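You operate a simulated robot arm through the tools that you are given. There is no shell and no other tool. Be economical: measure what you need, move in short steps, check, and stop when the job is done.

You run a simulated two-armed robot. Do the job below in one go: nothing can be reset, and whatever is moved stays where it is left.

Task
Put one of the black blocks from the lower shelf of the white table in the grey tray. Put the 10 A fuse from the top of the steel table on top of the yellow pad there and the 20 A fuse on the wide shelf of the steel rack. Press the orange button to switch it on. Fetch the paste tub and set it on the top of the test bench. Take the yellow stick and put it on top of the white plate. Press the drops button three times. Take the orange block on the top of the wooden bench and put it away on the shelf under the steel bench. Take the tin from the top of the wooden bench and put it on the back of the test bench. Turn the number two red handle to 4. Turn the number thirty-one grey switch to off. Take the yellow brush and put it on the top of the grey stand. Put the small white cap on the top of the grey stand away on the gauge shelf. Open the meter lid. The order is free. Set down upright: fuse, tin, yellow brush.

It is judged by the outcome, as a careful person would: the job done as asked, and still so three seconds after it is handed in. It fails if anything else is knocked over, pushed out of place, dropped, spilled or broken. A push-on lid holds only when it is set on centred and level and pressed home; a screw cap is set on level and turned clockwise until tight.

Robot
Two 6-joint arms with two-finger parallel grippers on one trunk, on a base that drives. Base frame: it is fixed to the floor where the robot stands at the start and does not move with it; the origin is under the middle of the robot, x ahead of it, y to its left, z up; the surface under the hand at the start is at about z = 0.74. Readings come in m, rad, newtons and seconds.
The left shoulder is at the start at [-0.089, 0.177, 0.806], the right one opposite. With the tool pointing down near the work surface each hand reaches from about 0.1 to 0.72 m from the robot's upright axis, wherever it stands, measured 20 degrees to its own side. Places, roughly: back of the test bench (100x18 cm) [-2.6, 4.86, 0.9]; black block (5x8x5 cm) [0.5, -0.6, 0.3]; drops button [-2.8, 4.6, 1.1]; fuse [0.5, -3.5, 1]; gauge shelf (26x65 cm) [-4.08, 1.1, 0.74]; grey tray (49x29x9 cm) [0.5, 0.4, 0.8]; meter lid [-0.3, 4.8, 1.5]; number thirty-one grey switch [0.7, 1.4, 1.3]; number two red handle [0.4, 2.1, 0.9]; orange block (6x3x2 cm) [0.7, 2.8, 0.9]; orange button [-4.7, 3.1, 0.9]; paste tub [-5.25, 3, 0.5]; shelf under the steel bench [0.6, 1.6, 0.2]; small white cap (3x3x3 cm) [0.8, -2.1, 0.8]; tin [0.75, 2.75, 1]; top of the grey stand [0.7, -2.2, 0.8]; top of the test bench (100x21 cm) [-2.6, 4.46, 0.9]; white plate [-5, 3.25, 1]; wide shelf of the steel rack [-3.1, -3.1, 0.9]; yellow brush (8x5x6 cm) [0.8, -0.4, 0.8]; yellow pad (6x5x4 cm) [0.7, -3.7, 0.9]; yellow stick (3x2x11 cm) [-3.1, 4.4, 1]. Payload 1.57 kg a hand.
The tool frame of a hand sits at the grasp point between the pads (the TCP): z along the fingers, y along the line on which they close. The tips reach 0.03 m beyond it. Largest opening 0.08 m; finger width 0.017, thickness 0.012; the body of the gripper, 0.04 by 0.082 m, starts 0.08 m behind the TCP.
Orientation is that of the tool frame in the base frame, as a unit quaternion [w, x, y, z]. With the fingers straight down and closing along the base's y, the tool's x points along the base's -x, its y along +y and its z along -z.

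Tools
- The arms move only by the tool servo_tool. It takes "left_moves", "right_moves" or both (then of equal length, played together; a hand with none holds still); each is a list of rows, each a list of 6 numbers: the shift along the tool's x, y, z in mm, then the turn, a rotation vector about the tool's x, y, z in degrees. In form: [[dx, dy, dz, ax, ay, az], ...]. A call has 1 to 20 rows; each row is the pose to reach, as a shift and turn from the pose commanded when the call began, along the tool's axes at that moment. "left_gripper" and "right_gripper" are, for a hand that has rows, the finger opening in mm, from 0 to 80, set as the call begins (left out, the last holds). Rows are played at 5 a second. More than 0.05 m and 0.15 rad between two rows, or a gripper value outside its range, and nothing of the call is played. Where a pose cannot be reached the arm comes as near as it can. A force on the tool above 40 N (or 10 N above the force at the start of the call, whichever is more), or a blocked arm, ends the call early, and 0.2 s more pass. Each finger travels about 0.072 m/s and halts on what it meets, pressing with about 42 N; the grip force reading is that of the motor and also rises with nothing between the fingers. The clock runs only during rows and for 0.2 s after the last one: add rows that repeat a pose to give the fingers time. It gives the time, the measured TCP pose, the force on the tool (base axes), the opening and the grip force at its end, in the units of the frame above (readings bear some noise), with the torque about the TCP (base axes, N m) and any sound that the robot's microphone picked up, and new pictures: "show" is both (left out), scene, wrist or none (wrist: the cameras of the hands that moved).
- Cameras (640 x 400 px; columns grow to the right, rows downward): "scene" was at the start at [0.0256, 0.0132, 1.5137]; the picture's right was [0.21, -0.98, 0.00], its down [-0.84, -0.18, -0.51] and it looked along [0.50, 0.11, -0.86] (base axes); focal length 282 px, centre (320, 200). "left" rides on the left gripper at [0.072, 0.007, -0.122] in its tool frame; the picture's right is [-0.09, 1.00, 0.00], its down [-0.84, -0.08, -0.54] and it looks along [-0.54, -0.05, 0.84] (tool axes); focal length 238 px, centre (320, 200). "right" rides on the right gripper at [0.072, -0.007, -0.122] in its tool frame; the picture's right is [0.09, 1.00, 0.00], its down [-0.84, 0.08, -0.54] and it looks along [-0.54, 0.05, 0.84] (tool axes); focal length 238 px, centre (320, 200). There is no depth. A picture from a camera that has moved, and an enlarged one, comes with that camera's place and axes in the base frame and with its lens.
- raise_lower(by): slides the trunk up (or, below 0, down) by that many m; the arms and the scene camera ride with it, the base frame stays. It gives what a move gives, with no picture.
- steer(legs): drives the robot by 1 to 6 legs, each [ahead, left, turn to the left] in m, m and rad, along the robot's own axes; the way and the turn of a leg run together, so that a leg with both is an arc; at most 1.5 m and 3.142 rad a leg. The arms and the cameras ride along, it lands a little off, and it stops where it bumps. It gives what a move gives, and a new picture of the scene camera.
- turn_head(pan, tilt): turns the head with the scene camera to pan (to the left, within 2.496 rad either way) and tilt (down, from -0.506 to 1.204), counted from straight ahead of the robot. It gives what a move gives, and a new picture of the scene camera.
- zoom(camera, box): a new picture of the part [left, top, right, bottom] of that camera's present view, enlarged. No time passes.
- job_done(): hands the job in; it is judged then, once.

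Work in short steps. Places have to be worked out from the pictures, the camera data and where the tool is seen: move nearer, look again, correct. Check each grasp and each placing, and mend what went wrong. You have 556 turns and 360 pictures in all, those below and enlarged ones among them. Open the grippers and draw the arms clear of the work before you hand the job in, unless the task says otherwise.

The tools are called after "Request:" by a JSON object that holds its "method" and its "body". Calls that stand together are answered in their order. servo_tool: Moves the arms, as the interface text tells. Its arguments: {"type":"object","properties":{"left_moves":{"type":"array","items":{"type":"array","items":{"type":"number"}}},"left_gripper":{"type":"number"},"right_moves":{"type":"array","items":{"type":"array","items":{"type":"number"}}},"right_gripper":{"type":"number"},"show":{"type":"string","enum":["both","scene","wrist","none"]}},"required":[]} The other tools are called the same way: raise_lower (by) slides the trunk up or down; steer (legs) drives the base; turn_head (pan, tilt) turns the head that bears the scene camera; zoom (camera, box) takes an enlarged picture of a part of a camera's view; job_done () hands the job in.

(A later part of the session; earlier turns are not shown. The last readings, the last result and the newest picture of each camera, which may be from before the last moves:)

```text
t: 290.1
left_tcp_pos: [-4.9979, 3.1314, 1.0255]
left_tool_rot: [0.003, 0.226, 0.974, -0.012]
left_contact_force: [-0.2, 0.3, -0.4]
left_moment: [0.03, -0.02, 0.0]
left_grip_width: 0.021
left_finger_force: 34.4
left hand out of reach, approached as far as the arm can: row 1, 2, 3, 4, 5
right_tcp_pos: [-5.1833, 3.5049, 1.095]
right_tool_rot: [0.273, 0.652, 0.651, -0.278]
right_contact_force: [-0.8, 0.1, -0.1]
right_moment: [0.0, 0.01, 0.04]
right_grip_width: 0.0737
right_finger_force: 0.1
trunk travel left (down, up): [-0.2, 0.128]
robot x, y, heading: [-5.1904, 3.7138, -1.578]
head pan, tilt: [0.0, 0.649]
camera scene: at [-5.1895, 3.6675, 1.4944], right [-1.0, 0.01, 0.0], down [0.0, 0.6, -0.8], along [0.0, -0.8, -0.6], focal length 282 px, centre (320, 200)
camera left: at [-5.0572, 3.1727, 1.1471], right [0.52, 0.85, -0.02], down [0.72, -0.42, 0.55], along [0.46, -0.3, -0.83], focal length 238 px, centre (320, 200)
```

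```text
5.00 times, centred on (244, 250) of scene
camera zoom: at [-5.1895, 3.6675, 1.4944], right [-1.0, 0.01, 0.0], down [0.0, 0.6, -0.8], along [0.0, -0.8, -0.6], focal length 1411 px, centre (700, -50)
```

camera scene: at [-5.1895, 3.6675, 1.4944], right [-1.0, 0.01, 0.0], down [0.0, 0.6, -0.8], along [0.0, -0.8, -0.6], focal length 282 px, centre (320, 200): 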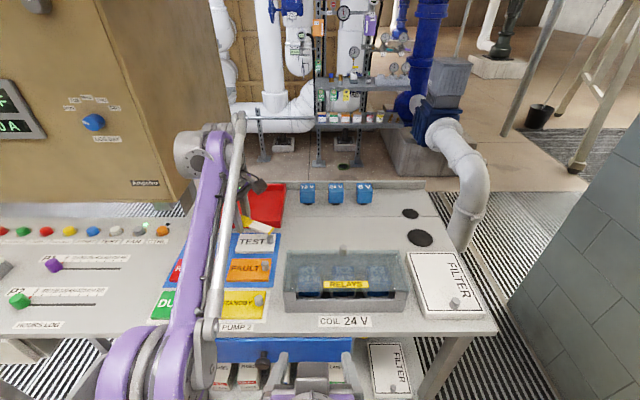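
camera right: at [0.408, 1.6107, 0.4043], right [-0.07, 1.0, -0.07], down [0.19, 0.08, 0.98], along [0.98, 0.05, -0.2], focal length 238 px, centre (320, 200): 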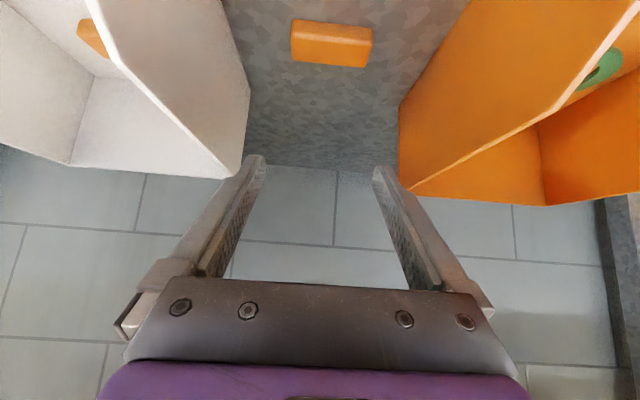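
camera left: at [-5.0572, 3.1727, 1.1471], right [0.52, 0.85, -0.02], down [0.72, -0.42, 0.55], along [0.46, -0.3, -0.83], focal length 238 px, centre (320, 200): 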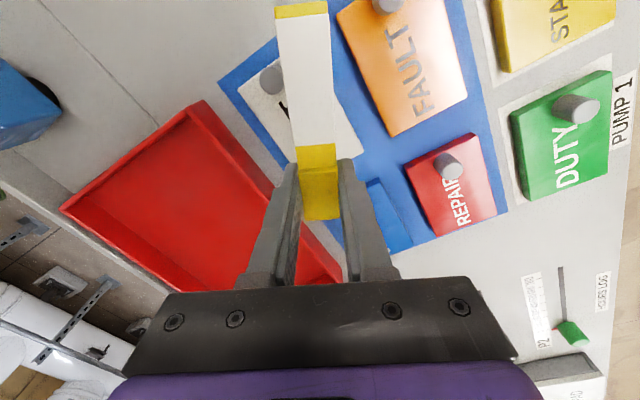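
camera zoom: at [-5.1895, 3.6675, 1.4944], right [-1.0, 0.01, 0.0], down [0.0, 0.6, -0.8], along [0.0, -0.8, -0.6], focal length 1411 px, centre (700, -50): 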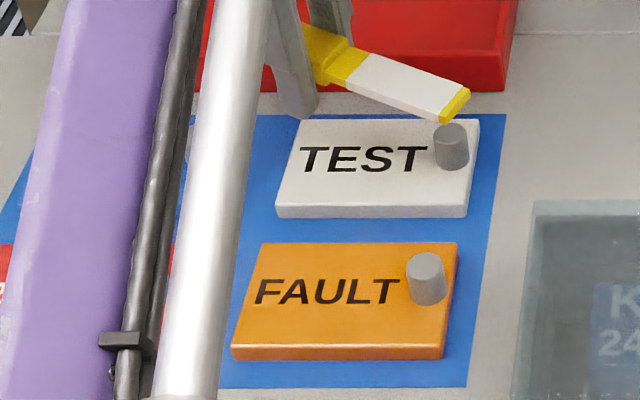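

Geometry looks right: blade passes the knob's near side. I lower to tip contact.

Request:
{"method": "servo_tool", "body": {"left_moves": [[0, 0, 20, 0, 0, 0], [0, 0, 34, 0, 0, 0], [0, 0, 38, 0, 0, 0], [0, 0, 41, 0, 0, 0], [0, 0, 44, 0, 0, 0], [0, 0, 47, 0, 0, 0]], "show": "wrist"}}

Request:
{"method": "zoom", "body": {"camera": "scene", "box": [180, 210, 308, 290]}}

```text
t: 291.5
left_tcp_pos: [-4.9969, 3.1312, 0.9785]
left_tool_rot: [0.003, 0.225, 0.974, -0.014]
left_contact_force: [0.0, -1.1, -0.7]
left_moment: [0.01, 0.01, 0.04]
left_grip_width: 0.021
left_finger_force: 34.1
right_tcp_pos: [-5.1839, 3.5052, 1.095]
right_tool_rot: [0.274, 0.651, 0.651, -0.278]
right_contact_force: [-0.5, 0.4, -0.2]
right_moment: [0.0, -0.02, -0.06]
right_grip_width: 0.0742
right_finger_force: 0.0
trunk travel left (down, up): [-0.2, 0.128]
robot x, y, heading: [-5.1877, 3.7212, -1.573]
head pan, tilt: [0.0, 0.649]
camera left: at [-5.057, 3.1723, 1.1001], right [0.52, 0.85, -0.02], down [0.72, -0.42, 0.55], along [0.46, -0.3, -0.83], focal length 238 px, centre (320, 200)
```

left: 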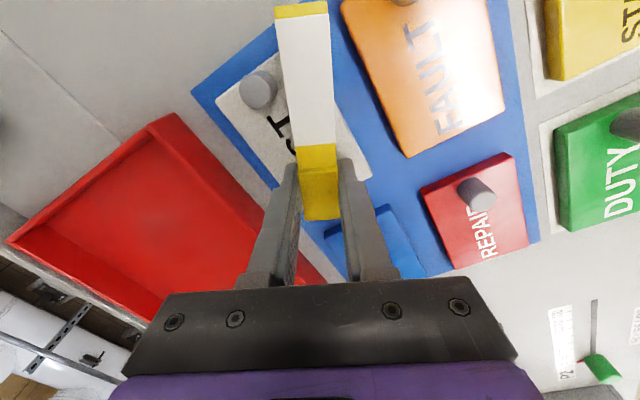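

```text
5.00 times, centred on (244, 250) of scene
camera zoom: at [-5.1895, 3.6678, 1.4944], right [-1.0, 0.01, 0.0], down [0.0, 0.6, -0.8], along [0.0, -0.8, -0.6], focal length 1411 px, centre (700, -50)
```

zoom: 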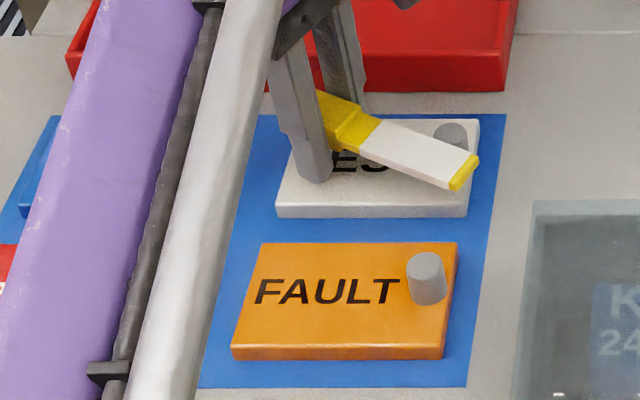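

No contact yet. I creep further.

Request:
{"method": "servo_tool", "body": {"left_moves": [[0, 0, 3, 0, 0, 0], [0, 0, 6, 0, 0, 0], [0, 0, 9, 0, 0, 0], [0, 0, 12, 0, 0, 0], [0, 0, 15, 0, 0, 0]], "show": "none"}}

```text
t: 292.4
left_tcp_pos: [-4.9972, 3.1314, 0.972]
left_tool_rot: [0.003, 0.226, 0.974, -0.015]
left_contact_force: [-0.7, -2.4, 17.6]
left_moment: [0.23, -0.01, 0.01]
left_grip_width: 0.0209
left_finger_force: 34.9
right_tcp_pos: [-5.1835, 3.5068, 1.0949]
right_tool_rot: [0.274, 0.651, 0.651, -0.278]
right_contact_force: [0.3, 0.3, 0.0]
right_moment: [-0.01, 0.0, -0.03]
right_grip_width: 0.0738
right_finger_force: 0.1
trunk travel left (down, up): [-0.2, 0.128]
robot x, y, heading: [-5.1898, 3.7171, -1.578]
head pan, tilt: [0.0, 0.649]
stopped in row 4 (left hand): the force on the tool passed its limit at 46 N (the readings are from after the stop); the commanded pose is now the measured one
```

Tips rest on the plate. I back off 1 mm, open and lift straight up.

Request:
{"method": "servo_tool", "body": {"left_moves": [[0, 0, -1, 0, 0, 0], [0, 0, -1, 0, 0, 0], [0, 0, -1, 0, 0, 0], [0, 0, -30, 0, 0, 0], [0, 0, -75, 0, 0, 0], [0, 0, -110, 0, 0, 0]], "left_gripper": 40, "show": "wrist"}}

Request:
{"method": "zoom", "body": {"camera": "scene", "box": [180, 210, 308, 290]}}

```text
t: 293.8
left_tcp_pos: [-4.9992, 3.1511, 1.0668]
left_tool_rot: [0.004, 0.225, 0.974, -0.015]
left_contact_force: [0.7, -0.3, -0.1]
left_moment: [-0.02, -0.03, 0.02]
left_grip_width: 0.0399
left_finger_force: 0.0
left hand out of reach, approached as far as the arm can: row 6
right_tcp_pos: [-5.1837, 3.5073, 1.0964]
right_tool_rot: [0.274, 0.652, 0.65, -0.278]
right_contact_force: [0.3, 0.9, 0.7]
right_moment: [-0.01, 0.01, -0.05]
right_grip_width: 0.0738
right_finger_force: 0.0
trunk travel left (down, up): [-0.2, 0.128]
robot x, y, heading: [-5.1884, 3.7193, -1.575]
head pan, tilt: [0.0, 0.649]
camera left: at [-5.0582, 3.1928, 1.1894], right [0.52, 0.85, -0.03], down [0.72, -0.42, 0.56], along [0.46, -0.31, -0.83], focal length 238 px, centre (320, 200)
```

left: 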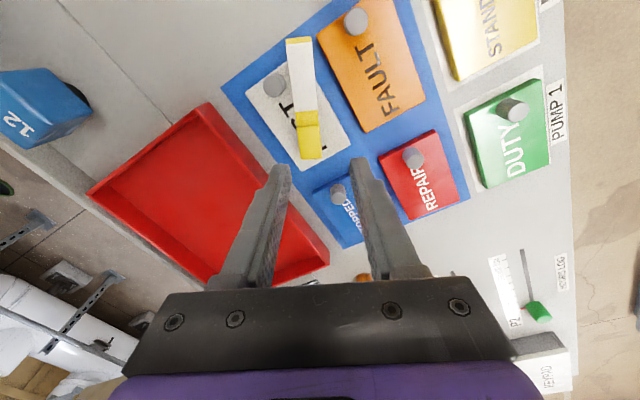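

```text
5.00 times, centred on (244, 250) of scene
camera zoom: at [-5.1897, 3.6693, 1.4945], right [-1.0, 0.01, 0.0], down [0.0, 0.6, -0.8], along [0.0, -0.8, -0.6], focal length 1411 px, centre (700, -50)
```

zoom: 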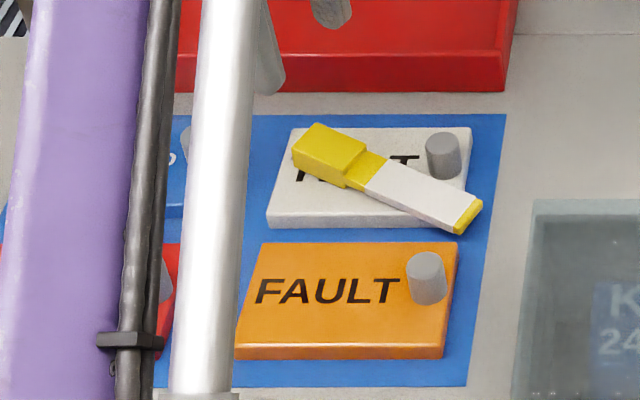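

The stick rests on the white plate. Next the orange CTRL button at about (-4.746,3.08,0.948). I close the fingers, undo the yaw and drive left 0.25.

Request:
{"method": "servo_tool", "body": {"left_moves": [[0, 0, 0, 0, 0, -8], [0, 0, 0, 0, 0, -16], [0, 0, 0, 0, 0, -25]], "left_gripper": 0, "show": "none"}}

Request:
{"method": "steer", "body": {"legs": [[0, 0.25, 0]]}}

Request:
{"method": "servo_tool", "body": {"left_moves": [[0, 0, 0, 0, 0, 0]], "show": "wrist"}}

```text
refused: row 3 steps farther than a row can; nothing moved
```

```text
t: 296.6
left_tcp_pos: [-4.7444, 3.1498, 1.0656]
left_tool_rot: [0.003, 0.223, 0.975, -0.014]
left_contact_force: [-0.3, 0.3, 0.0]
left_moment: [-0.04, 0.01, -0.01]
left_grip_width: 0.04
left_finger_force: 0.0
right_tcp_pos: [-4.9318, 3.5046, 1.0958]
right_tool_rot: [0.275, 0.65, 0.652, -0.277]
right_contact_force: [0.8, -0.6, 0.1]
right_moment: [0.0, 0.0, 0.01]
right_grip_width: 0.0741
right_finger_force: 0.0
trunk travel left (down, up): [-0.2, 0.128]
robot x, y, heading: [-4.941, 3.7135, -1.576]
head pan, tilt: [0.0, 0.649]
camera scene: at [-4.9379, 3.6668, 1.4944], right [-1.0, 0.0, 0.0], down [0.0, 0.6, -0.8], along [0.0, -0.8, -0.6], focal length 282 px, centre (320, 200)
```

scene: 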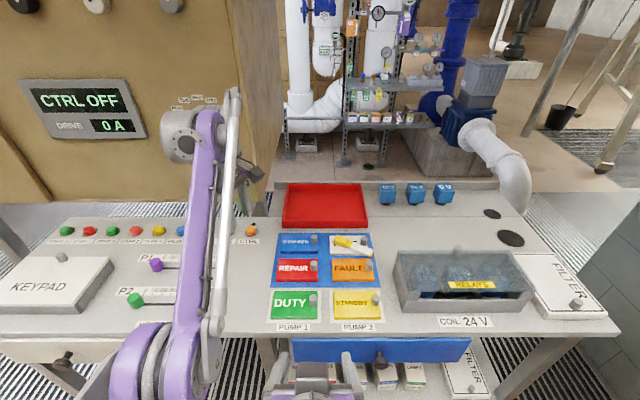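

```text
t: 297.0
left_tcp_pos: [-4.7445, 3.1494, 1.0673]
left_tool_rot: [0.004, 0.223, 0.975, -0.015]
left_contact_force: [-0.2, 0.3, -0.8]
left_moment: [0.0, 0.01, 0.01]
left_grip_width: 0.0398
left_finger_force: 0.0
right_tcp_pos: [-4.9322, 3.5049, 1.095]
right_tool_rot: [0.274, 0.651, 0.652, -0.278]
right_contact_force: [0.6, 0.7, -0.1]
right_moment: [0.0, -0.02, -0.03]
right_grip_width: 0.0742
right_finger_force: 0.0
trunk travel left (down, up): [-0.2, 0.128]
robot x, y, heading: [-4.9365, 3.7148, -1.57]
head pan, tilt: [0.0, 0.649]
camera left: at [-4.8052, 3.191, 1.1887], right [0.52, 0.86, -0.03], down [0.72, -0.42, 0.56], along [0.46, -0.3, -0.83], focal length 238 px, centre (320, 200)
```

left: 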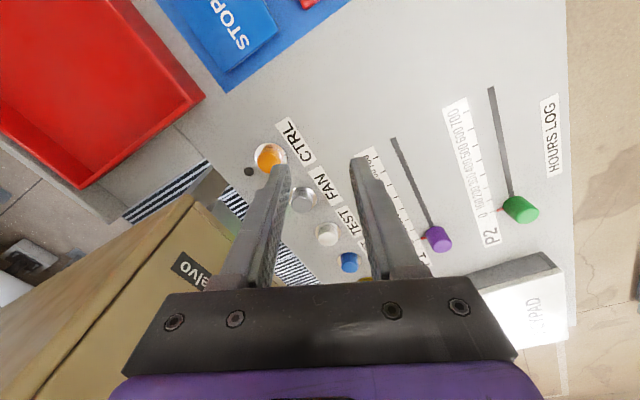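

Button at (-4.747,3.084,0.948). I undo the yaw with closed fingers, then tilt 30° forward to keep the wrist off the cabinet behind.

Request:
{"method": "servo_tool", "body": {"left_moves": [[0, 0, 0, 0, 0, -8], [0, 0, 0, 0, 0, -16], [0, 0, 0, 0, 0, -24]], "left_gripper": 0, "show": "none"}}

Request:
{"method": "servo_tool", "body": {"left_moves": [[0, 0, 0, 8, 0, 0], [0, 0, 0, 16, 0, 0], [0, 0, 0, 24, 0, 0], [0, 0, 0, 30, 0, 0]], "show": "both"}}

```text
t: 297.8
left_tcp_pos: [-4.745, 3.1494, 1.0671]
left_tool_rot: [0.001, 0.015, 1.0, -0.015]
left_contact_force: [-0.3, 0.4, 0.3]
left_moment: [0.03, -0.01, -0.03]
left_grip_width: 0.0
left_finger_force: 21.8
right_tcp_pos: [-4.9319, 3.5057, 1.0952]
right_tool_rot: [0.274, 0.65, 0.652, -0.277]
right_contact_force: [-0.1, 0.0, 0.5]
right_moment: [0.03, 0.02, 0.01]
right_grip_width: 0.074
right_finger_force: 0.1
trunk travel left (down, up): [-0.2, 0.128]
robot x, y, heading: [-4.9393, 3.7137, -1.573]
head pan, tilt: [0.0, 0.649]
```

```text
t: 298.8
left_tcp_pos: [-4.7444, 3.1486, 1.066]
left_tool_rot: [-0.004, 0.016, 0.962, -0.274]
left_contact_force: [0.3, 0.7, 0.4]
left_moment: [-0.02, 0.0, 0.02]
left_grip_width: 0.0001
left_finger_force: 21.6
right_tcp_pos: [-4.9332, 3.5037, 1.0956]
right_tool_rot: [0.274, 0.65, 0.652, -0.278]
right_contact_force: [1.2, -0.5, 0.6]
right_moment: [-0.01, -0.01, 0.0]
right_grip_width: 0.0739
right_finger_force: 0.0
trunk travel left (down, up): [-0.2, 0.128]
robot x, y, heading: [-4.937, 3.7133, -1.573]
head pan, tilt: [0.0, 0.649]
camera scene: at [-4.9381, 3.6671, 1.4944], right [-1.0, 0.0, 0.0], down [0.0, 0.6, -0.8], along [0.0, -0.8, -0.6], focal length 282 px, centre (320, 200)
camera left: at [-4.8132, 3.2226, 1.1681], right [0.12, 0.84, -0.52], down [0.84, 0.19, 0.5], along [0.53, -0.5, -0.69], focal length 238 px, centre (320, 200)
```

scene: 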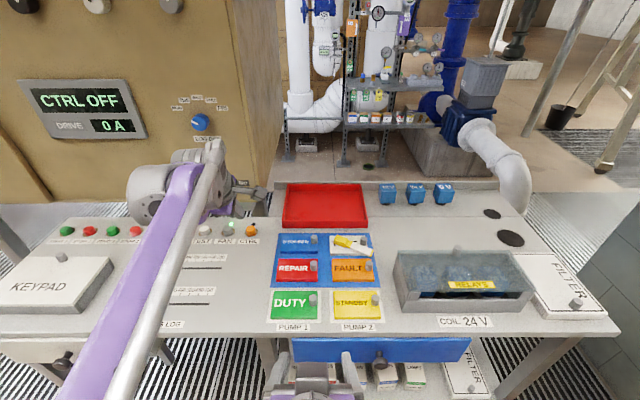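
left: 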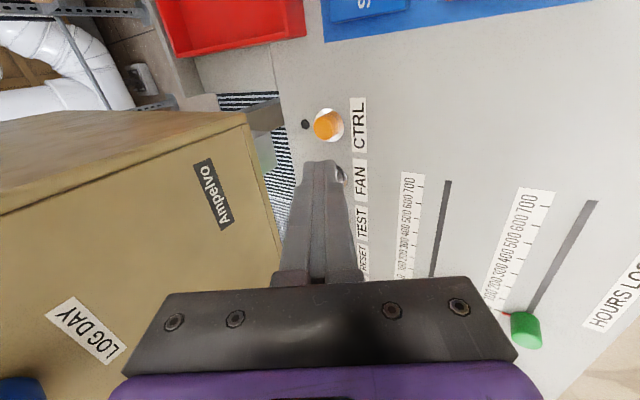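

I move the fingertips down along the tilted axis toward the button.

Request:
{"method": "servo_tool", "body": {"left_moves": [[-1, 3, 40, 0, 0, 0], [-2, 7, 80, 0, 0, 0], [-2, 7, 92, 0, 0, 0]], "show": "wrist"}}

Request:
{"method": "zoom", "body": {"camera": "scene", "box": [180, 190, 308, 270]}}

```text
t: 299.6
left_tcp_pos: [-4.7447, 3.1073, 0.9848]
left_tool_rot: [-0.005, 0.015, 0.962, -0.273]
left_contact_force: [-0.3, 0.0, 0.4]
left_moment: [-0.02, -0.03, -0.01]
left_grip_width: 0.0001
left_finger_force: 21.1
right_tcp_pos: [-4.9325, 3.5058, 1.0959]
right_tool_rot: [0.274, 0.65, 0.652, -0.277]
right_contact_force: [0.4, 0.5, 0.3]
right_moment: [-0.01, 0.02, -0.03]
right_grip_width: 0.0741
right_finger_force: 0.1
trunk travel left (down, up): [-0.2, 0.128]
robot x, y, heading: [-4.9401, 3.7169, -1.577]
head pan, tilt: [0.0, 0.649]
camera left: at [-4.8124, 3.1795, 1.0859], right [0.12, 0.84, -0.52], down [0.84, 0.19, 0.5], along [0.53, -0.5, -0.69], focal length 238 px, centre (320, 200)
```

left: 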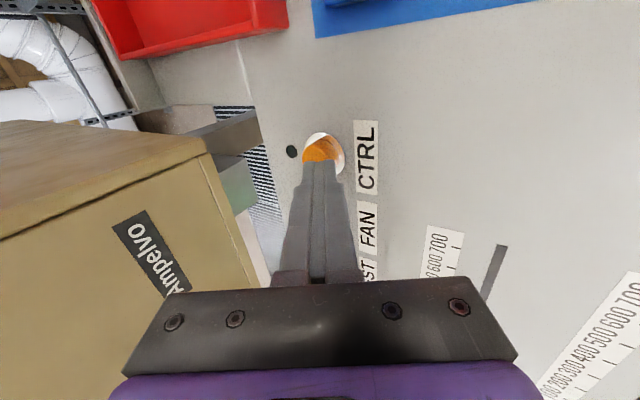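

```text
5.00 times, centred on (244, 230) of scene
camera zoom: at [-4.9382, 3.6668, 1.4944], right [-1.0, 0.0, 0.0], down [0.0, 0.6, -0.8], along [0.0, -0.8, -0.6], focal length 1411 px, centre (700, 50)
```

zoom: 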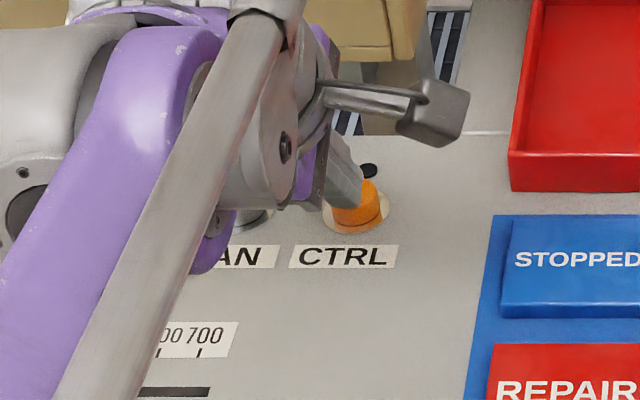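

I nudge 5 mm toward -x and press down vertically in small steps.

Request:
{"method": "servo_tool", "body": {"left_moves": [[5, 1, 2, 0, 0, 0], [5, 2, 4, 0, 0, 0], [5, 3, 5.5, 0, 0, 0], [5, 4, 7, 0, 0, 0], [5, 5, 8.5, 0, 0, 0], [5, 6, 10, 0, 0, 0], [5, 7, 11.5, 0, 0, 0]], "show": "none"}}

```text
t: 301.2
left_tcp_pos: [-4.7488, 3.107, 0.9725]
left_tool_rot: [-0.003, 0.017, 0.962, -0.273]
left_contact_force: [0.9, -0.6, 0.5]
left_moment: [-0.01, 0.03, -0.02]
left_grip_width: 0.0001
left_finger_force: 21.1
right_tcp_pos: [-4.9308, 3.5052, 1.0961]
right_tool_rot: [0.275, 0.65, 0.652, -0.277]
right_contact_force: [-0.2, 0.3, -0.3]
right_moment: [0.0, 0.0, 0.0]
right_grip_width: 0.0738
right_finger_force: 0.1
trunk travel left (down, up): [-0.2, 0.128]
robot x, y, heading: [-4.9364, 3.7117, -1.576]
head pan, tilt: [0.0, 0.649]
```

No contact yet; continue pressing another 12 mm in small steps.

Request:
{"method": "servo_tool", "body": {"left_moves": [[0, 1, 1.7, 0, 0, 0], [0, 2, 3.4, 0, 0, 0], [0, 3, 5, 0, 0, 0], [0, 4, 6.8, 0, 0, 0], [0, 5, 8.5, 0, 0, 0], [0, 6, 10, 0, 0, 0]], "show": "both"}}

```text
t: 302.6
left_tcp_pos: [-4.7483, 3.1073, 0.961]
left_tool_rot: [-0.003, 0.015, 0.961, -0.275]
left_contact_force: [-0.6, 2.9, 16.5]
left_moment: [-0.25, -0.11, 0.02]
left_grip_width: 0.0001
left_finger_force: 21.4
right_tcp_pos: [-4.931, 3.5063, 1.0961]
right_tool_rot: [0.275, 0.65, 0.652, -0.278]
right_contact_force: [0.8, -1.2, 0.3]
right_moment: [0.0, -0.03, 0.01]
right_grip_width: 0.074
right_finger_force: 0.1
trunk travel left (down, up): [-0.2, 0.128]
robot x, y, heading: [-4.939, 3.7142, -1.576]
head pan, tilt: [0.0, 0.649]
heard: click
camera scene: at [-4.9387, 3.6688, 1.4946], right [-1.0, 0.0, 0.0], down [0.0, 0.6, -0.8], along [0.0, -0.8, -0.6], focal length 282 px, centre (320, 200)
camera left: at [-4.8174, 3.1809, 1.0625], right [0.12, 0.84, -0.53], down [0.84, 0.19, 0.5], along [0.53, -0.5, -0.69], focal length 238 px, centre (320, 200)
```

scene: 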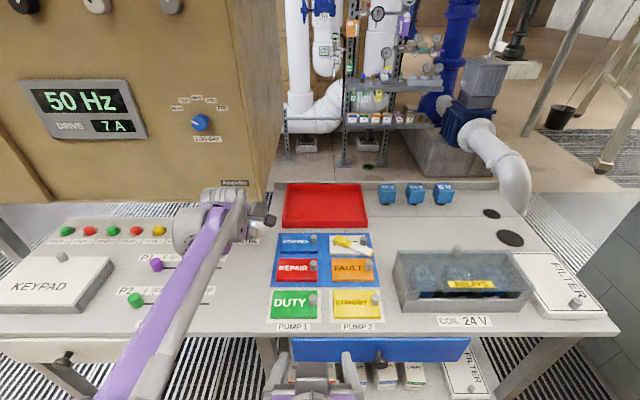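
left: 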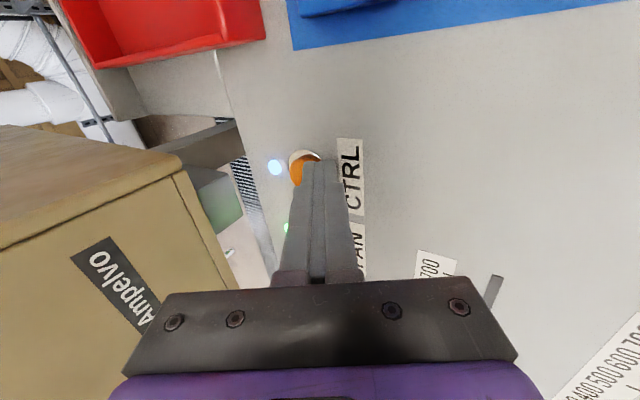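

CTRL is on (50 Hz, lamp lit). I withdraw and back up to look at the lower shelf for the paste tub.

Request:
{"method": "servo_tool", "body": {"left_moves": [[0, -20, -35, 0, 0, 0], [0, -40, -65, 0, 0, 0], [0, -60, -95, 0, 0, 0]], "show": "none"}}

Request:
{"method": "steer", "body": {"legs": [[-0.55, -0.25, 0]]}}

Request:
{"method": "raise_lower", "body": {"by": -0.2}}

Request:
{"method": "turn_head", "body": {"pan": 0, "tilt": 0.6}}

Request:
{"method": "zoom", "body": {"camera": "scene", "box": [200, 170, 440, 320]}}

```text
t: 303.4
left_tcp_pos: [-4.7482, 3.1061, 1.0722]
left_tool_rot: [-0.004, 0.015, 0.962, -0.273]
left_contact_force: [-0.4, -0.6, -0.8]
left_moment: [0.01, 0.02, 0.03]
left_grip_width: 0.0
left_finger_force: 21.3
right_tcp_pos: [-4.9315, 3.5034, 1.0954]
right_tool_rot: [0.275, 0.65, 0.652, -0.277]
right_contact_force: [0.2, 0.1, 0.2]
right_moment: [0.0, -0.03, 0.01]
right_grip_width: 0.0741
right_finger_force: 0.0
trunk travel left (down, up): [-0.2, 0.128]
robot x, y, heading: [-4.9403, 3.7135, -1.575]
head pan, tilt: [0.0, 0.649]
```

```text
t: 306.8
left_tcp_pos: [-4.9953, 3.6522, 1.0717]
left_tool_rot: [-0.003, 0.015, 0.962, -0.274]
left_contact_force: [0.2, -0.2, 0.2]
left_moment: [0.0, 0.0, 0.0]
left_grip_width: 0.0
left_finger_force: 21.5
right_tcp_pos: [-5.1779, 4.0504, 1.0946]
right_tool_rot: [0.275, 0.65, 0.651, -0.278]
right_contact_force: [-0.2, 0.0, -0.1]
right_moment: [0.02, 0.0, 0.02]
right_grip_width: 0.0741
right_finger_force: 0.1
trunk travel left (down, up): [-0.2, 0.128]
robot x, y, heading: [-5.1844, 4.2612, -1.576]
head pan, tilt: [0.0, 0.649]
camera scene: at [-5.1845, 4.2131, 1.4945], right [-1.0, 0.0, 0.0], down [0.0, 0.6, -0.8], along [0.0, -0.8, -0.6], focal length 282 px, centre (320, 200)
```

scene: 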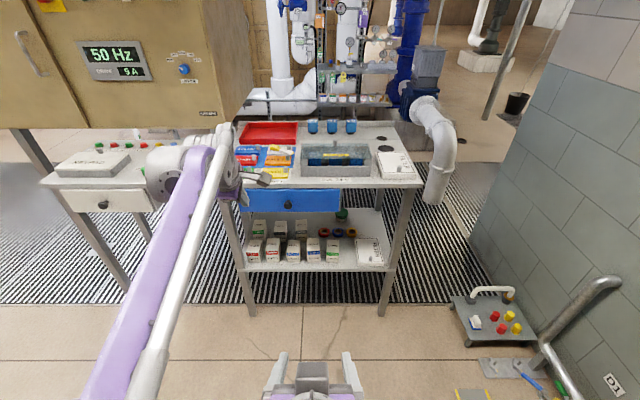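

```text
t: 309.0
left_tcp_pos: [-4.9945, 3.6522, 0.872]
left_tool_rot: [-0.003, 0.015, 0.962, -0.273]
left_contact_force: [0.2, 0.3, -0.4]
left_moment: [0.04, 0.02, -0.02]
left_grip_width: 0.0
left_finger_force: 21.4
right_tcp_pos: [-5.1781, 4.051, 0.8964]
right_tool_rot: [0.273, 0.651, 0.652, -0.277]
right_contact_force: [0.2, 0.0, 0.1]
right_moment: [0.02, 0.0, 0.02]
right_grip_width: 0.0739
right_finger_force: 0.0
trunk travel left (down, up): [0.0, 0.328]
robot x, y, heading: [-5.1829, 4.2609, -1.573]
head pan, tilt: [0.0, 0.649]
```

```text
t: 309.6
left_tcp_pos: [-4.9944, 3.653, 0.8723]
left_tool_rot: [-0.003, 0.015, 0.962, -0.273]
left_contact_force: [-0.1, -0.1, 0.7]
left_moment: [0.0, 0.04, -0.01]
left_grip_width: 0.0003
left_finger_force: 21.6
right_tcp_pos: [-5.179, 4.0502, 0.8953]
right_tool_rot: [0.274, 0.65, 0.652, -0.277]
right_contact_force: [0.3, 0.7, 0.1]
right_moment: [-0.01, -0.02, -0.05]
right_grip_width: 0.074
right_finger_force: 0.1
trunk travel left (down, up): [0.0, 0.328]
robot x, y, heading: [-5.1826, 4.2616, -1.574]
head pan, tilt: [0.0, 0.6]
camera scene: at [-5.1845, 4.1633, 1.2974], right [-1.0, 0.0, 0.0], down [0.0, 0.57, -0.82], along [0.0, -0.82, -0.57], focal length 282 px, centre (320, 200)
```

scene: 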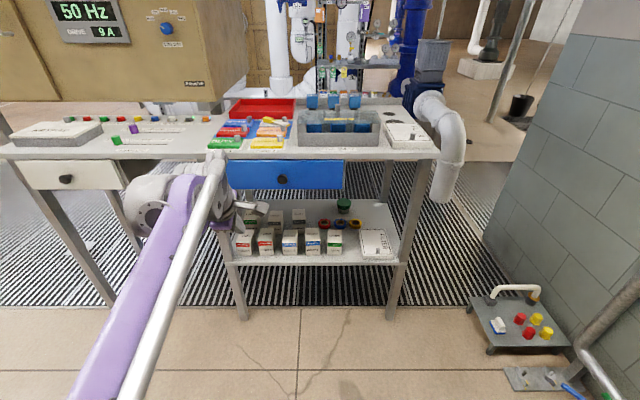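

```text
2.67 times, centred on (320, 245) of scene
camera zoom: at [-5.1845, 4.1633, 1.2974], right [-1.0, 0.0, 0.0], down [0.0, 0.57, -0.82], along [0.0, -0.82, -0.57], focal length 752 px, centre (320, 80)
```

zoom: 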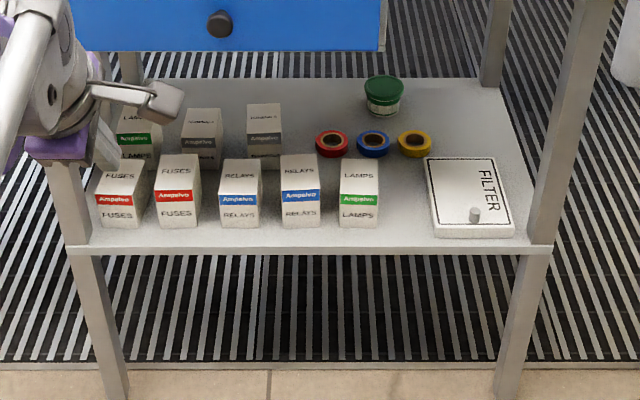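

The paste tub (green lid) is at about (-5.305,3.0,0.455). I zoom in on it to measure.

Request:
{"method": "zoom", "body": {"camera": "scene", "box": [304, 185, 384, 235]}}

```text
8.00 times, centred on (344, 210) of scene
camera zoom: at [-5.1845, 4.1633, 1.2974], right [-1.0, 0.0, 0.0], down [0.0, 0.57, -0.82], along [0.0, -0.82, -0.57], focal length 2258 px, centre (128, 120)
```

zoom: 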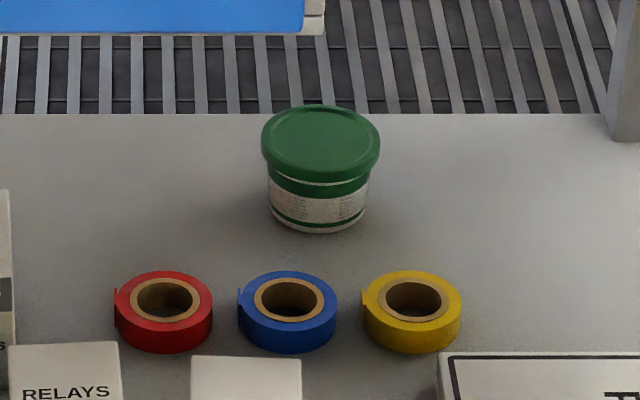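

Lid Ø≈73 mm, body Ø≈62 mm, tub 50 mm tall; tape rolls stand in front. I'll grip the body under the lid with the right hand rolled 180° (camera on top) at ~65° tilt. First I move the right hand forward/right and the left hand away.

Request:
{"method": "servo_tool", "body": {"right_moves": [[-30, -15, 30, 0, 0, 0], [-60, -30, 60, 0, 0, 0], [-90, -45, 90, 0, 0, 0], [-120, -60, 120, 0, 0, 0], [-150, -75, 150, 0, 0, 0], [-180, -90, 180, 0, 0, 0], [-210, -105, 210, 0, 0, 0]], "left_moves": [[-15, -10, -20, 0, 0, 0], [-30, -20, -40, 0, 0, 0], [-45, -30, -60, 0, 0, 0], [-60, -40, -80, 0, 0, 0], [-75, -50, -100, 0, 0, 0], [-90, -60, -120, 0, 0, 0], [-100, -70, -140, 0, 0, 0]], "show": "none"}}

Request:
{"method": "servo_tool", "body": {"right_moves": [[0, 0, 0, 0, 0, 8], [0, 0, 0, 0, 0, 16], [0, 0, 0, 0, 0, 24], [0, 0, 0, 0, 0, 32], [0, 0, 0, 0, 0, 40], [0, 0, 0, 0, 0, 48], [0, 0, 0, 0, 0, 56], [0, 0, 0, 0, 0, 64], [0, 0, 0, 0, 0, 72], [0, 0, 0, 0, 0, 80], [0, 0, 0, 0, 0, 88], [0, 0, 0, 0, 0, 90]], "right_gripper": 80, "show": "none"}}

```text
t: 311.2
left_tcp_pos: [-4.9084, 3.6714, 0.9967]
left_tool_rot: [-0.005, 0.015, 0.962, -0.272]
left_contact_force: [0.0, -0.5, -0.8]
left_moment: [0.03, -0.03, -0.01]
left_grip_width: 0.0001
left_finger_force: 21.3
left hand out of reach, approached as far as the arm can: row 6, 7
right_tcp_pos: [-5.2823, 3.7525, 0.8994]
right_tool_rot: [0.274, 0.649, 0.653, -0.277]
right_contact_force: [-0.1, -0.5, 0.1]
right_moment: [0.03, -0.03, -0.02]
right_grip_width: 0.074
right_finger_force: 0.1
trunk travel left (down, up): [0.0, 0.328]
robot x, y, heading: [-5.1872, 4.2633, -1.574]
head pan, tilt: [0.0, 0.6]
```

```text
t: 313.8
left_tcp_pos: [-4.9074, 3.6719, 0.998]
left_tool_rot: [-0.005, 0.015, 0.962, -0.273]
left_contact_force: [0.2, -0.5, 0.1]
left_moment: [0.03, -0.02, 0.01]
left_grip_width: 0.0
left_finger_force: 21.4
right_tcp_pos: [-5.2818, 3.7535, 0.9012]
right_tool_rot: [0.39, 0.921, -0.001, -0.002]
right_contact_force: [-0.5, -0.5, 0.4]
right_moment: [0.03, 0.02, -0.02]
right_grip_width: 0.0798
right_finger_force: 0.1
trunk travel left (down, up): [0.0, 0.328]
robot x, y, heading: [-5.1845, 4.2608, -1.573]
head pan, tilt: [0.0, 0.6]
```

Roll by 90° worked; another 90°.

Request:
{"method": "servo_tool", "body": {"right_moves": [[0, 0, 0, 0, 0, 8], [0, 0, 0, 0, 0, 16], [0, 0, 0, 0, 0, 24], [0, 0, 0, 0, 0, 32], [0, 0, 0, 0, 0, 40], [0, 0, 0, 0, 0, 48], [0, 0, 0, 0, 0, 56], [0, 0, 0, 0, 0, 64], [0, 0, 0, 0, 0, 72], [0, 0, 0, 0, 0, 80], [0, 0, 0, 0, 0, 88], [0, 0, 0, 0, 0, 90]], "show": "none"}}

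Request:
{"method": "servo_tool", "body": {"right_moves": [[30, 0, 0, 0, 7, 0], [60, 0, 0, 0, 14, 0], [90, 0, 0, 0, 20, 0]], "show": "both"}}

```text
t: 316.4
left_tcp_pos: [-4.9076, 3.6724, 0.997]
left_tool_rot: [-0.005, 0.015, 0.962, -0.272]
left_contact_force: [0.0, -0.3, 0.2]
left_moment: [0.03, -0.01, -0.01]
left_grip_width: 0.0
left_finger_force: 21.7
right_tcp_pos: [-5.3598, 3.7486, 0.8983]
right_tool_rot: [0.267, 0.661, -0.639, 0.288]
right_contact_force: [0.0, -0.6, 0.2]
right_moment: [0.0, 0.01, 0.04]
right_grip_width: 0.08
right_finger_force: 0.1
right hand out of reach, approached as far as the arm can: row 8, 9, 10, 11, 12
trunk travel left (down, up): [0.0, 0.328]
robot x, y, heading: [-5.1864, 4.2633, -1.575]
head pan, tilt: [0.0, 0.6]
```

```text
t: 317.2
left_tcp_pos: [-4.9074, 3.6729, 0.9981]
left_tool_rot: [-0.004, 0.015, 0.962, -0.272]
left_contact_force: [0.5, -0.1, -0.4]
left_moment: [0.0, 0.02, -0.01]
left_grip_width: 0.0
left_finger_force: 21.3
right_tcp_pos: [-5.365, 3.6887, 0.9648]
right_tool_rot: [0.385, 0.595, -0.59, 0.386]
right_contact_force: [-0.9, 0.4, 0.1]
right_moment: [0.0, 0.01, -0.04]
right_grip_width: 0.08
right_finger_force: 0.1
right hand out of reach, approached as far as the arm can: row 1, 2, 3
trunk travel left (down, up): [0.0, 0.328]
robot x, y, heading: [-5.1838, 4.2602, -1.572]
head pan, tilt: [0.0, 0.6]
camera scene: at [-5.1844, 4.1631, 1.2974], right [-1.0, 0.0, 0.0], down [0.0, 0.57, -0.82], along [0.0, -0.82, -0.57], focal length 282 px, centre (320, 200)
camera right: at [-5.3598, 3.7724, 1.0801], right [-1.0, -0.04, 0.09], down [-0.08, 0.83, -0.54], along [-0.05, -0.55, -0.83], focal length 238 px, centre (320, 200)
```

scene: 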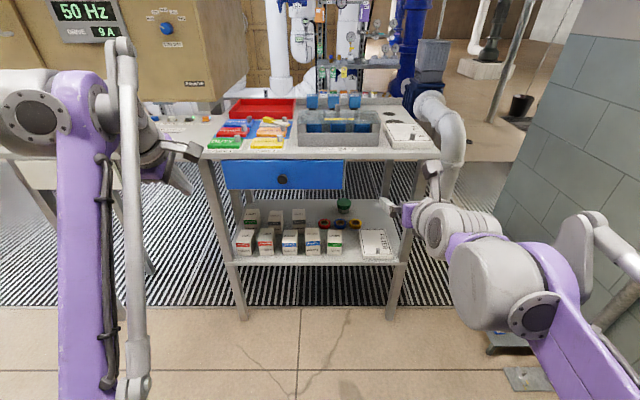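
right: 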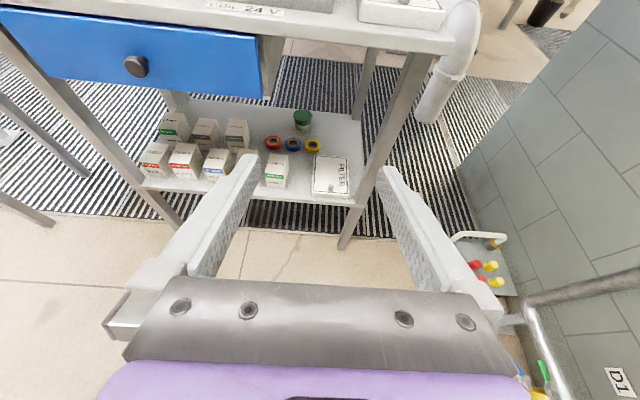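

The rolled pose works; camera is on top. I lower the hand in front of the table to z≈0.53 and yaw 15° so the wrist clears the LAMPS box.

Request:
{"method": "servo_tool", "body": {"right_moves": [[-40, 0, 18, 3, 0, -1.3], [-80, 0, 36, 6, 0, -2.6], [-120, 0, 54, 9, 0, -4], [-160, 0, 71, 12, 0, -5.3], [-200, 0, 88, 13.7, 0, -6], [-240, 0, 106, 13.7, 0, -6], [-280, 0, 124, 13.7, 0, -6], [-320, 0, 142, 13.7, 0, -6], [-360, 0, 160, 13.7, 0, -6], [-400, 0, 178, 13.7, 0, -6]], "show": "scene"}}

```text
t: 319.4
left_tcp_pos: [-4.9088, 3.6729, 0.997]
left_tool_rot: [-0.004, 0.015, 0.962, -0.273]
left_contact_force: [-0.5, -0.2, 0.5]
left_moment: [-0.01, 0.03, 0.01]
left_grip_width: 0.0
left_finger_force: 21.3
right_tcp_pos: [-5.3672, 3.6879, 0.526]
right_tool_rot: [0.333, 0.665, -0.511, 0.43]
right_contact_force: [0.0, 0.1, -1.3]
right_moment: [0.0, -0.01, 0.0]
right_grip_width: 0.08
right_finger_force: 0.1
trunk travel left (down, up): [0.0, 0.328]
robot x, y, heading: [-5.1832, 4.2612, -1.569]
head pan, tilt: [0.0, 0.6]
camera scene: at [-5.1846, 4.1628, 1.2974], right [-1.0, 0.0, 0.0], down [0.0, 0.57, -0.82], along [0.0, -0.82, -0.57], focal length 282 px, centre (320, 200)
```

scene: 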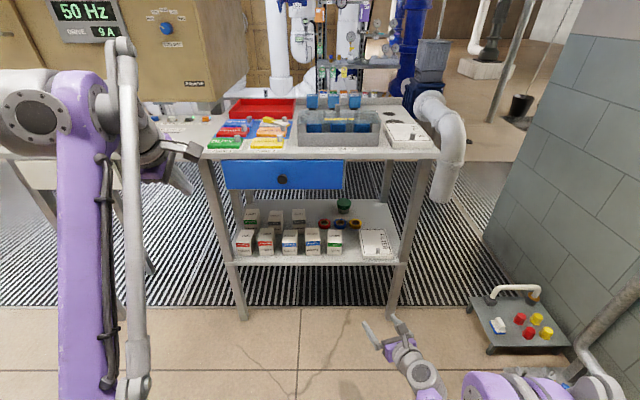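

I raise the left hand clear, lift the right slightly to z≈0.56, and drive in toward the shelf.

Request:
{"method": "servo_tool", "body": {"left_moves": [[0, 27, -41, 0, 0, 0], [0, 54, -82, 0, 0, 0], [0, 80, -123, 0, 0, 0], [0, 107, -164, 0, 0, 0], [0, 107, -205, 0, 0, 0]], "right_moves": [[8, 0, -4, 0, 0, 0], [16, 0, -7, 0, 0, 0], [24, 0, -11, 0, 0, 0], [32, 0, -14, 0, 0, 0], [32, 0, -14, 0, 0, 0]], "show": "none"}}

Request:
{"method": "steer", "body": {"legs": [[0.3, 0.02, 0], [0.22, 0.01, 0]]}}

Request:
{"method": "servo_tool", "body": {"right_moves": [[0, 0, 0, 0, 0, 0]], "show": "wrist"}}

```text
t: 320.6
left_tcp_pos: [-4.9007, 3.8754, 1.09]
left_tool_rot: [-0.003, 0.016, 0.962, -0.274]
left_contact_force: [-0.2, 0.0, 0.1]
left_moment: [0.01, 0.0, 0.01]
left_grip_width: 0.0002
left_finger_force: 21.8
left hand out of reach, approached as far as the arm can: row 5
right_tcp_pos: [-5.3682, 3.6887, 0.5622]
right_tool_rot: [0.332, 0.666, -0.51, 0.431]
right_contact_force: [0.2, 0.1, 0.1]
right_moment: [-0.03, 0.01, 0.01]
right_grip_width: 0.0799
right_finger_force: 0.0
trunk travel left (down, up): [0.0, 0.328]
robot x, y, heading: [-5.1846, 4.2635, -1.577]
head pan, tilt: [0.0, 0.6]
```

```text
t: 324.0
left_tcp_pos: [-4.8709, 3.3524, 1.0897]
left_tool_rot: [-0.002, 0.015, 0.962, -0.274]
left_contact_force: [0.3, -0.2, 0.4]
left_moment: [0.02, -0.01, 0.02]
left_grip_width: 0.0
left_finger_force: 21.2
right_tcp_pos: [-5.337, 3.1664, 0.5635]
right_tool_rot: [0.332, 0.666, -0.51, 0.431]
right_contact_force: [0.3, 0.0, 0.5]
right_moment: [-0.01, 0.0, -0.03]
right_grip_width: 0.0803
right_finger_force: 0.1
trunk travel left (down, up): [0.0, 0.328]
robot x, y, heading: [-5.156, 3.7378, -1.572]
head pan, tilt: [0.0, 0.6]
camera scene: at [-5.1545, 3.6403, 1.2974], right [-1.0, 0.0, 0.0], down [0.0, 0.57, -0.82], along [0.0, -0.82, -0.57], focal length 282 px, centre (320, 200)
```

scene: 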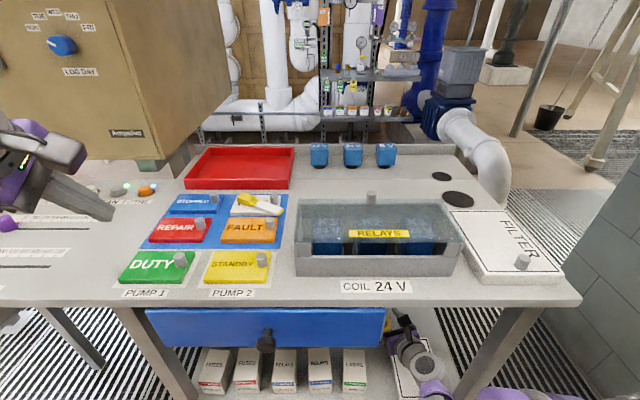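

```text
t: 324.4
left_tcp_pos: [-4.8691, 3.3535, 1.09]
left_tool_rot: [-0.004, 0.015, 0.962, -0.274]
left_contact_force: [0.0, 0.2, 0.2]
left_moment: [-0.03, 0.0, 0.01]
left_grip_width: 0.0003
left_finger_force: 20.4
right_tcp_pos: [-5.3365, 3.166, 0.5637]
right_tool_rot: [0.333, 0.666, -0.51, 0.431]
right_contact_force: [0.4, 0.3, 0.2]
right_moment: [0.04, 0.0, 0.02]
right_grip_width: 0.0799
right_finger_force: 0.1
trunk travel left (down, up): [0.0, 0.328]
robot x, y, heading: [-5.1573, 3.7383, -1.57]
head pan, tilt: [0.0, 0.6]
camera right: at [-5.3522, 3.2482, 0.6783], right [-0.95, -0.29, 0.09], down [-0.29, 0.79, -0.54], along [0.09, -0.54, -0.84], focal length 238 px, centre (320, 200)
```

right: 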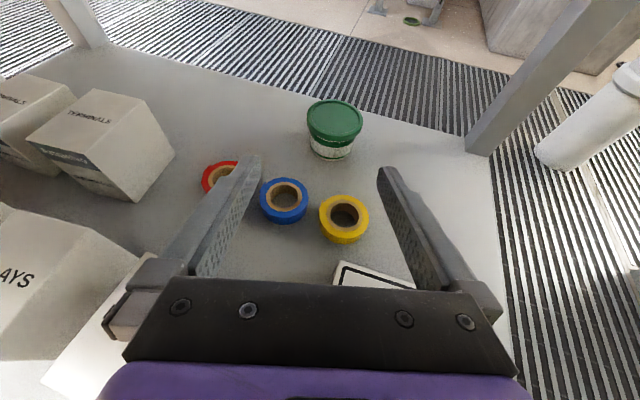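

Tub axis at (-5.312,2.996). I move onto the approach line 150 mm short of it and look.

Request:
{"method": "servo_tool", "body": {"right_moves": [[-21, 10, 22, 0, 0, 0], [-42, 19, 45, 0, 0, 0]], "show": "wrist"}}

```text
t: 325.0
left_tcp_pos: [-4.8709, 3.3532, 1.0896]
left_tool_rot: [-0.003, 0.015, 0.962, -0.274]
left_contact_force: [-0.4, 0.4, -0.4]
left_moment: [0.01, -0.02, 0.0]
left_grip_width: 0.0
left_finger_force: 20.6
right_tcp_pos: [-5.3483, 3.1376, 0.5047]
right_tool_rot: [0.332, 0.666, -0.51, 0.431]
right_contact_force: [0.0, 0.1, -0.3]
right_moment: [0.0, 0.0, 0.01]
right_grip_width: 0.0802
right_finger_force: 0.1
trunk travel left (down, up): [0.0, 0.328]
robot x, y, heading: [-5.1533, 3.7446, -1.565]
head pan, tilt: [0.0, 0.6]
camera right: at [-5.3648, 3.2199, 0.6212], right [-0.95, -0.29, 0.09], down [-0.29, 0.79, -0.54], along [0.09, -0.54, -0.84], focal length 238 px, centre (320, 200)
```

right: 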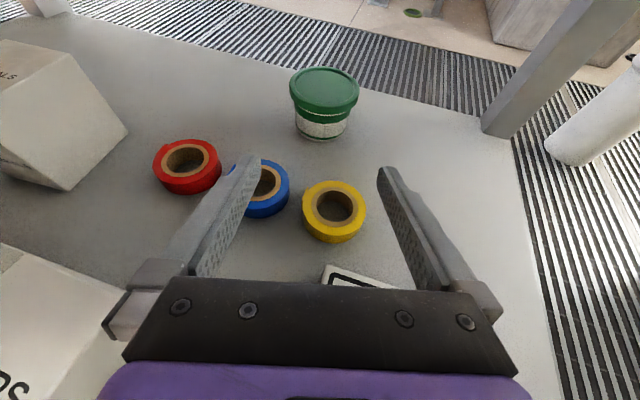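

Still consistent; lateral error ~1.5 mm. I advance 100 mm and check.

Request:
{"method": "servo_tool", "body": {"right_moves": [[0, 1.5, 40, 0, 0, 0], [0, 1.5, 80, 0, 0, 0], [0, 1.5, 100, 0, 0, 0]], "show": "wrist"}}

```text
t: 325.8
left_tcp_pos: [-4.8699, 3.3537, 1.0907]
left_tool_rot: [-0.003, 0.015, 0.962, -0.273]
left_contact_force: [-0.5, 0.5, -1.0]
left_moment: [0.02, 0.0, 0.0]
left_grip_width: 0.0
left_finger_force: 21.5
right_tcp_pos: [-5.3271, 3.0486, 0.4641]
right_tool_rot: [0.332, 0.667, -0.51, 0.43]
right_contact_force: [0.2, 0.0, 0.0]
right_moment: [0.0, 0.0, -0.01]
right_grip_width: 0.0799
right_finger_force: 0.1
trunk travel left (down, up): [0.0, 0.328]
robot x, y, heading: [-5.1526, 3.7369, -1.569]
head pan, tilt: [0.0, 0.6]
camera right: at [-5.342, 3.1315, 0.5803], right [-0.95, -0.29, 0.09], down [-0.29, 0.79, -0.54], along [0.09, -0.54, -0.84], focal length 238 px, centre (320, 200)
```

right: 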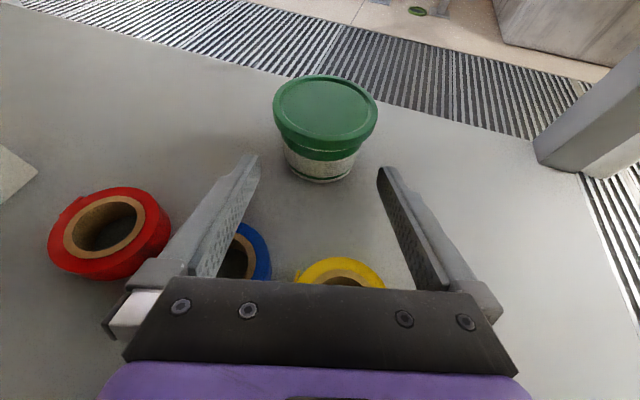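

Centred. I advance the last 50 mm (slightly raised) and close.

Request:
{"method": "servo_tool", "body": {"right_moves": [[2, 1, 20, 0, 0, 0], [4, 1, 38, 0, 0, 0], [5, 1, 50, 0, 0, 0]], "show": "wrist"}}

```text
t: 326.6
left_tcp_pos: [-4.8699, 3.3534, 1.0903]
left_tool_rot: [-0.002, 0.014, 0.962, -0.274]
left_contact_force: [-0.2, 0.6, -0.3]
left_moment: [-0.02, 0.03, -0.01]
left_grip_width: 0.0
left_finger_force: 21.1
right_tcp_pos: [-5.3167, 3.0031, 0.448]
right_tool_rot: [0.332, 0.666, -0.51, 0.43]
right_contact_force: [0.4, 0.0, 0.9]
right_moment: [-0.03, -0.01, -0.02]
right_grip_width: 0.08
right_finger_force: 0.1
trunk travel left (down, up): [0.0, 0.328]
robot x, y, heading: [-5.1527, 3.7401, -1.573]
head pan, tilt: [0.0, 0.6]
camera right: at [-5.3307, 3.0852, 0.565], right [-0.95, -0.29, 0.09], down [-0.29, 0.79, -0.54], along [0.09, -0.54, -0.84], focal length 238 px, centre (320, 200)
```

right: 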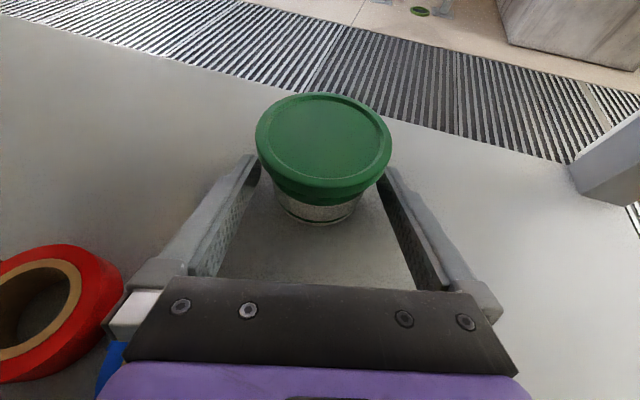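

Request:
{"method": "servo_tool", "body": {"right_moves": [[0, 0, 0, 0, 0, 0], [0, 0, 0, 0, 0, 0], [0, 0, 0, 0, 0, 0], [0, 0, 0, 0, 0, 0]], "right_gripper": 40, "show": "wrist"}}

```text
t: 327.6
left_tcp_pos: [-4.8695, 3.3539, 1.09]
left_tool_rot: [-0.003, 0.014, 0.961, -0.274]
left_contact_force: [-0.8, 0.1, -0.9]
left_moment: [-0.02, -0.02, -0.01]
left_grip_width: 0.0
left_finger_force: 21.8
right_tcp_pos: [-5.315, 3.0028, 0.4488]
right_tool_rot: [0.332, 0.666, -0.51, 0.431]
right_contact_force: [-1.1, -0.2, -0.3]
right_moment: [-0.02, 0.02, 0.02]
right_grip_width: 0.0656
right_finger_force: 41.7
trunk travel left (down, up): [0.0, 0.328]
robot x, y, heading: [-5.1532, 3.739, -1.571]
head pan, tilt: [0.0, 0.6]
camera right: at [-5.3308, 3.0855, 0.5651], right [-0.95, -0.29, 0.09], down [-0.29, 0.79, -0.54], along [0.09, -0.54, -0.84], focal length 238 px, centre (320, 200)
```

right: 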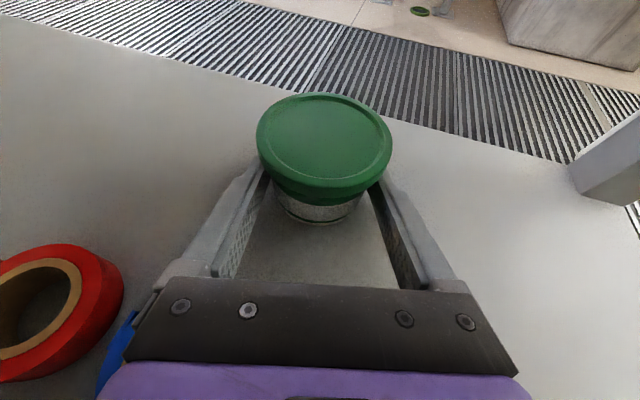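

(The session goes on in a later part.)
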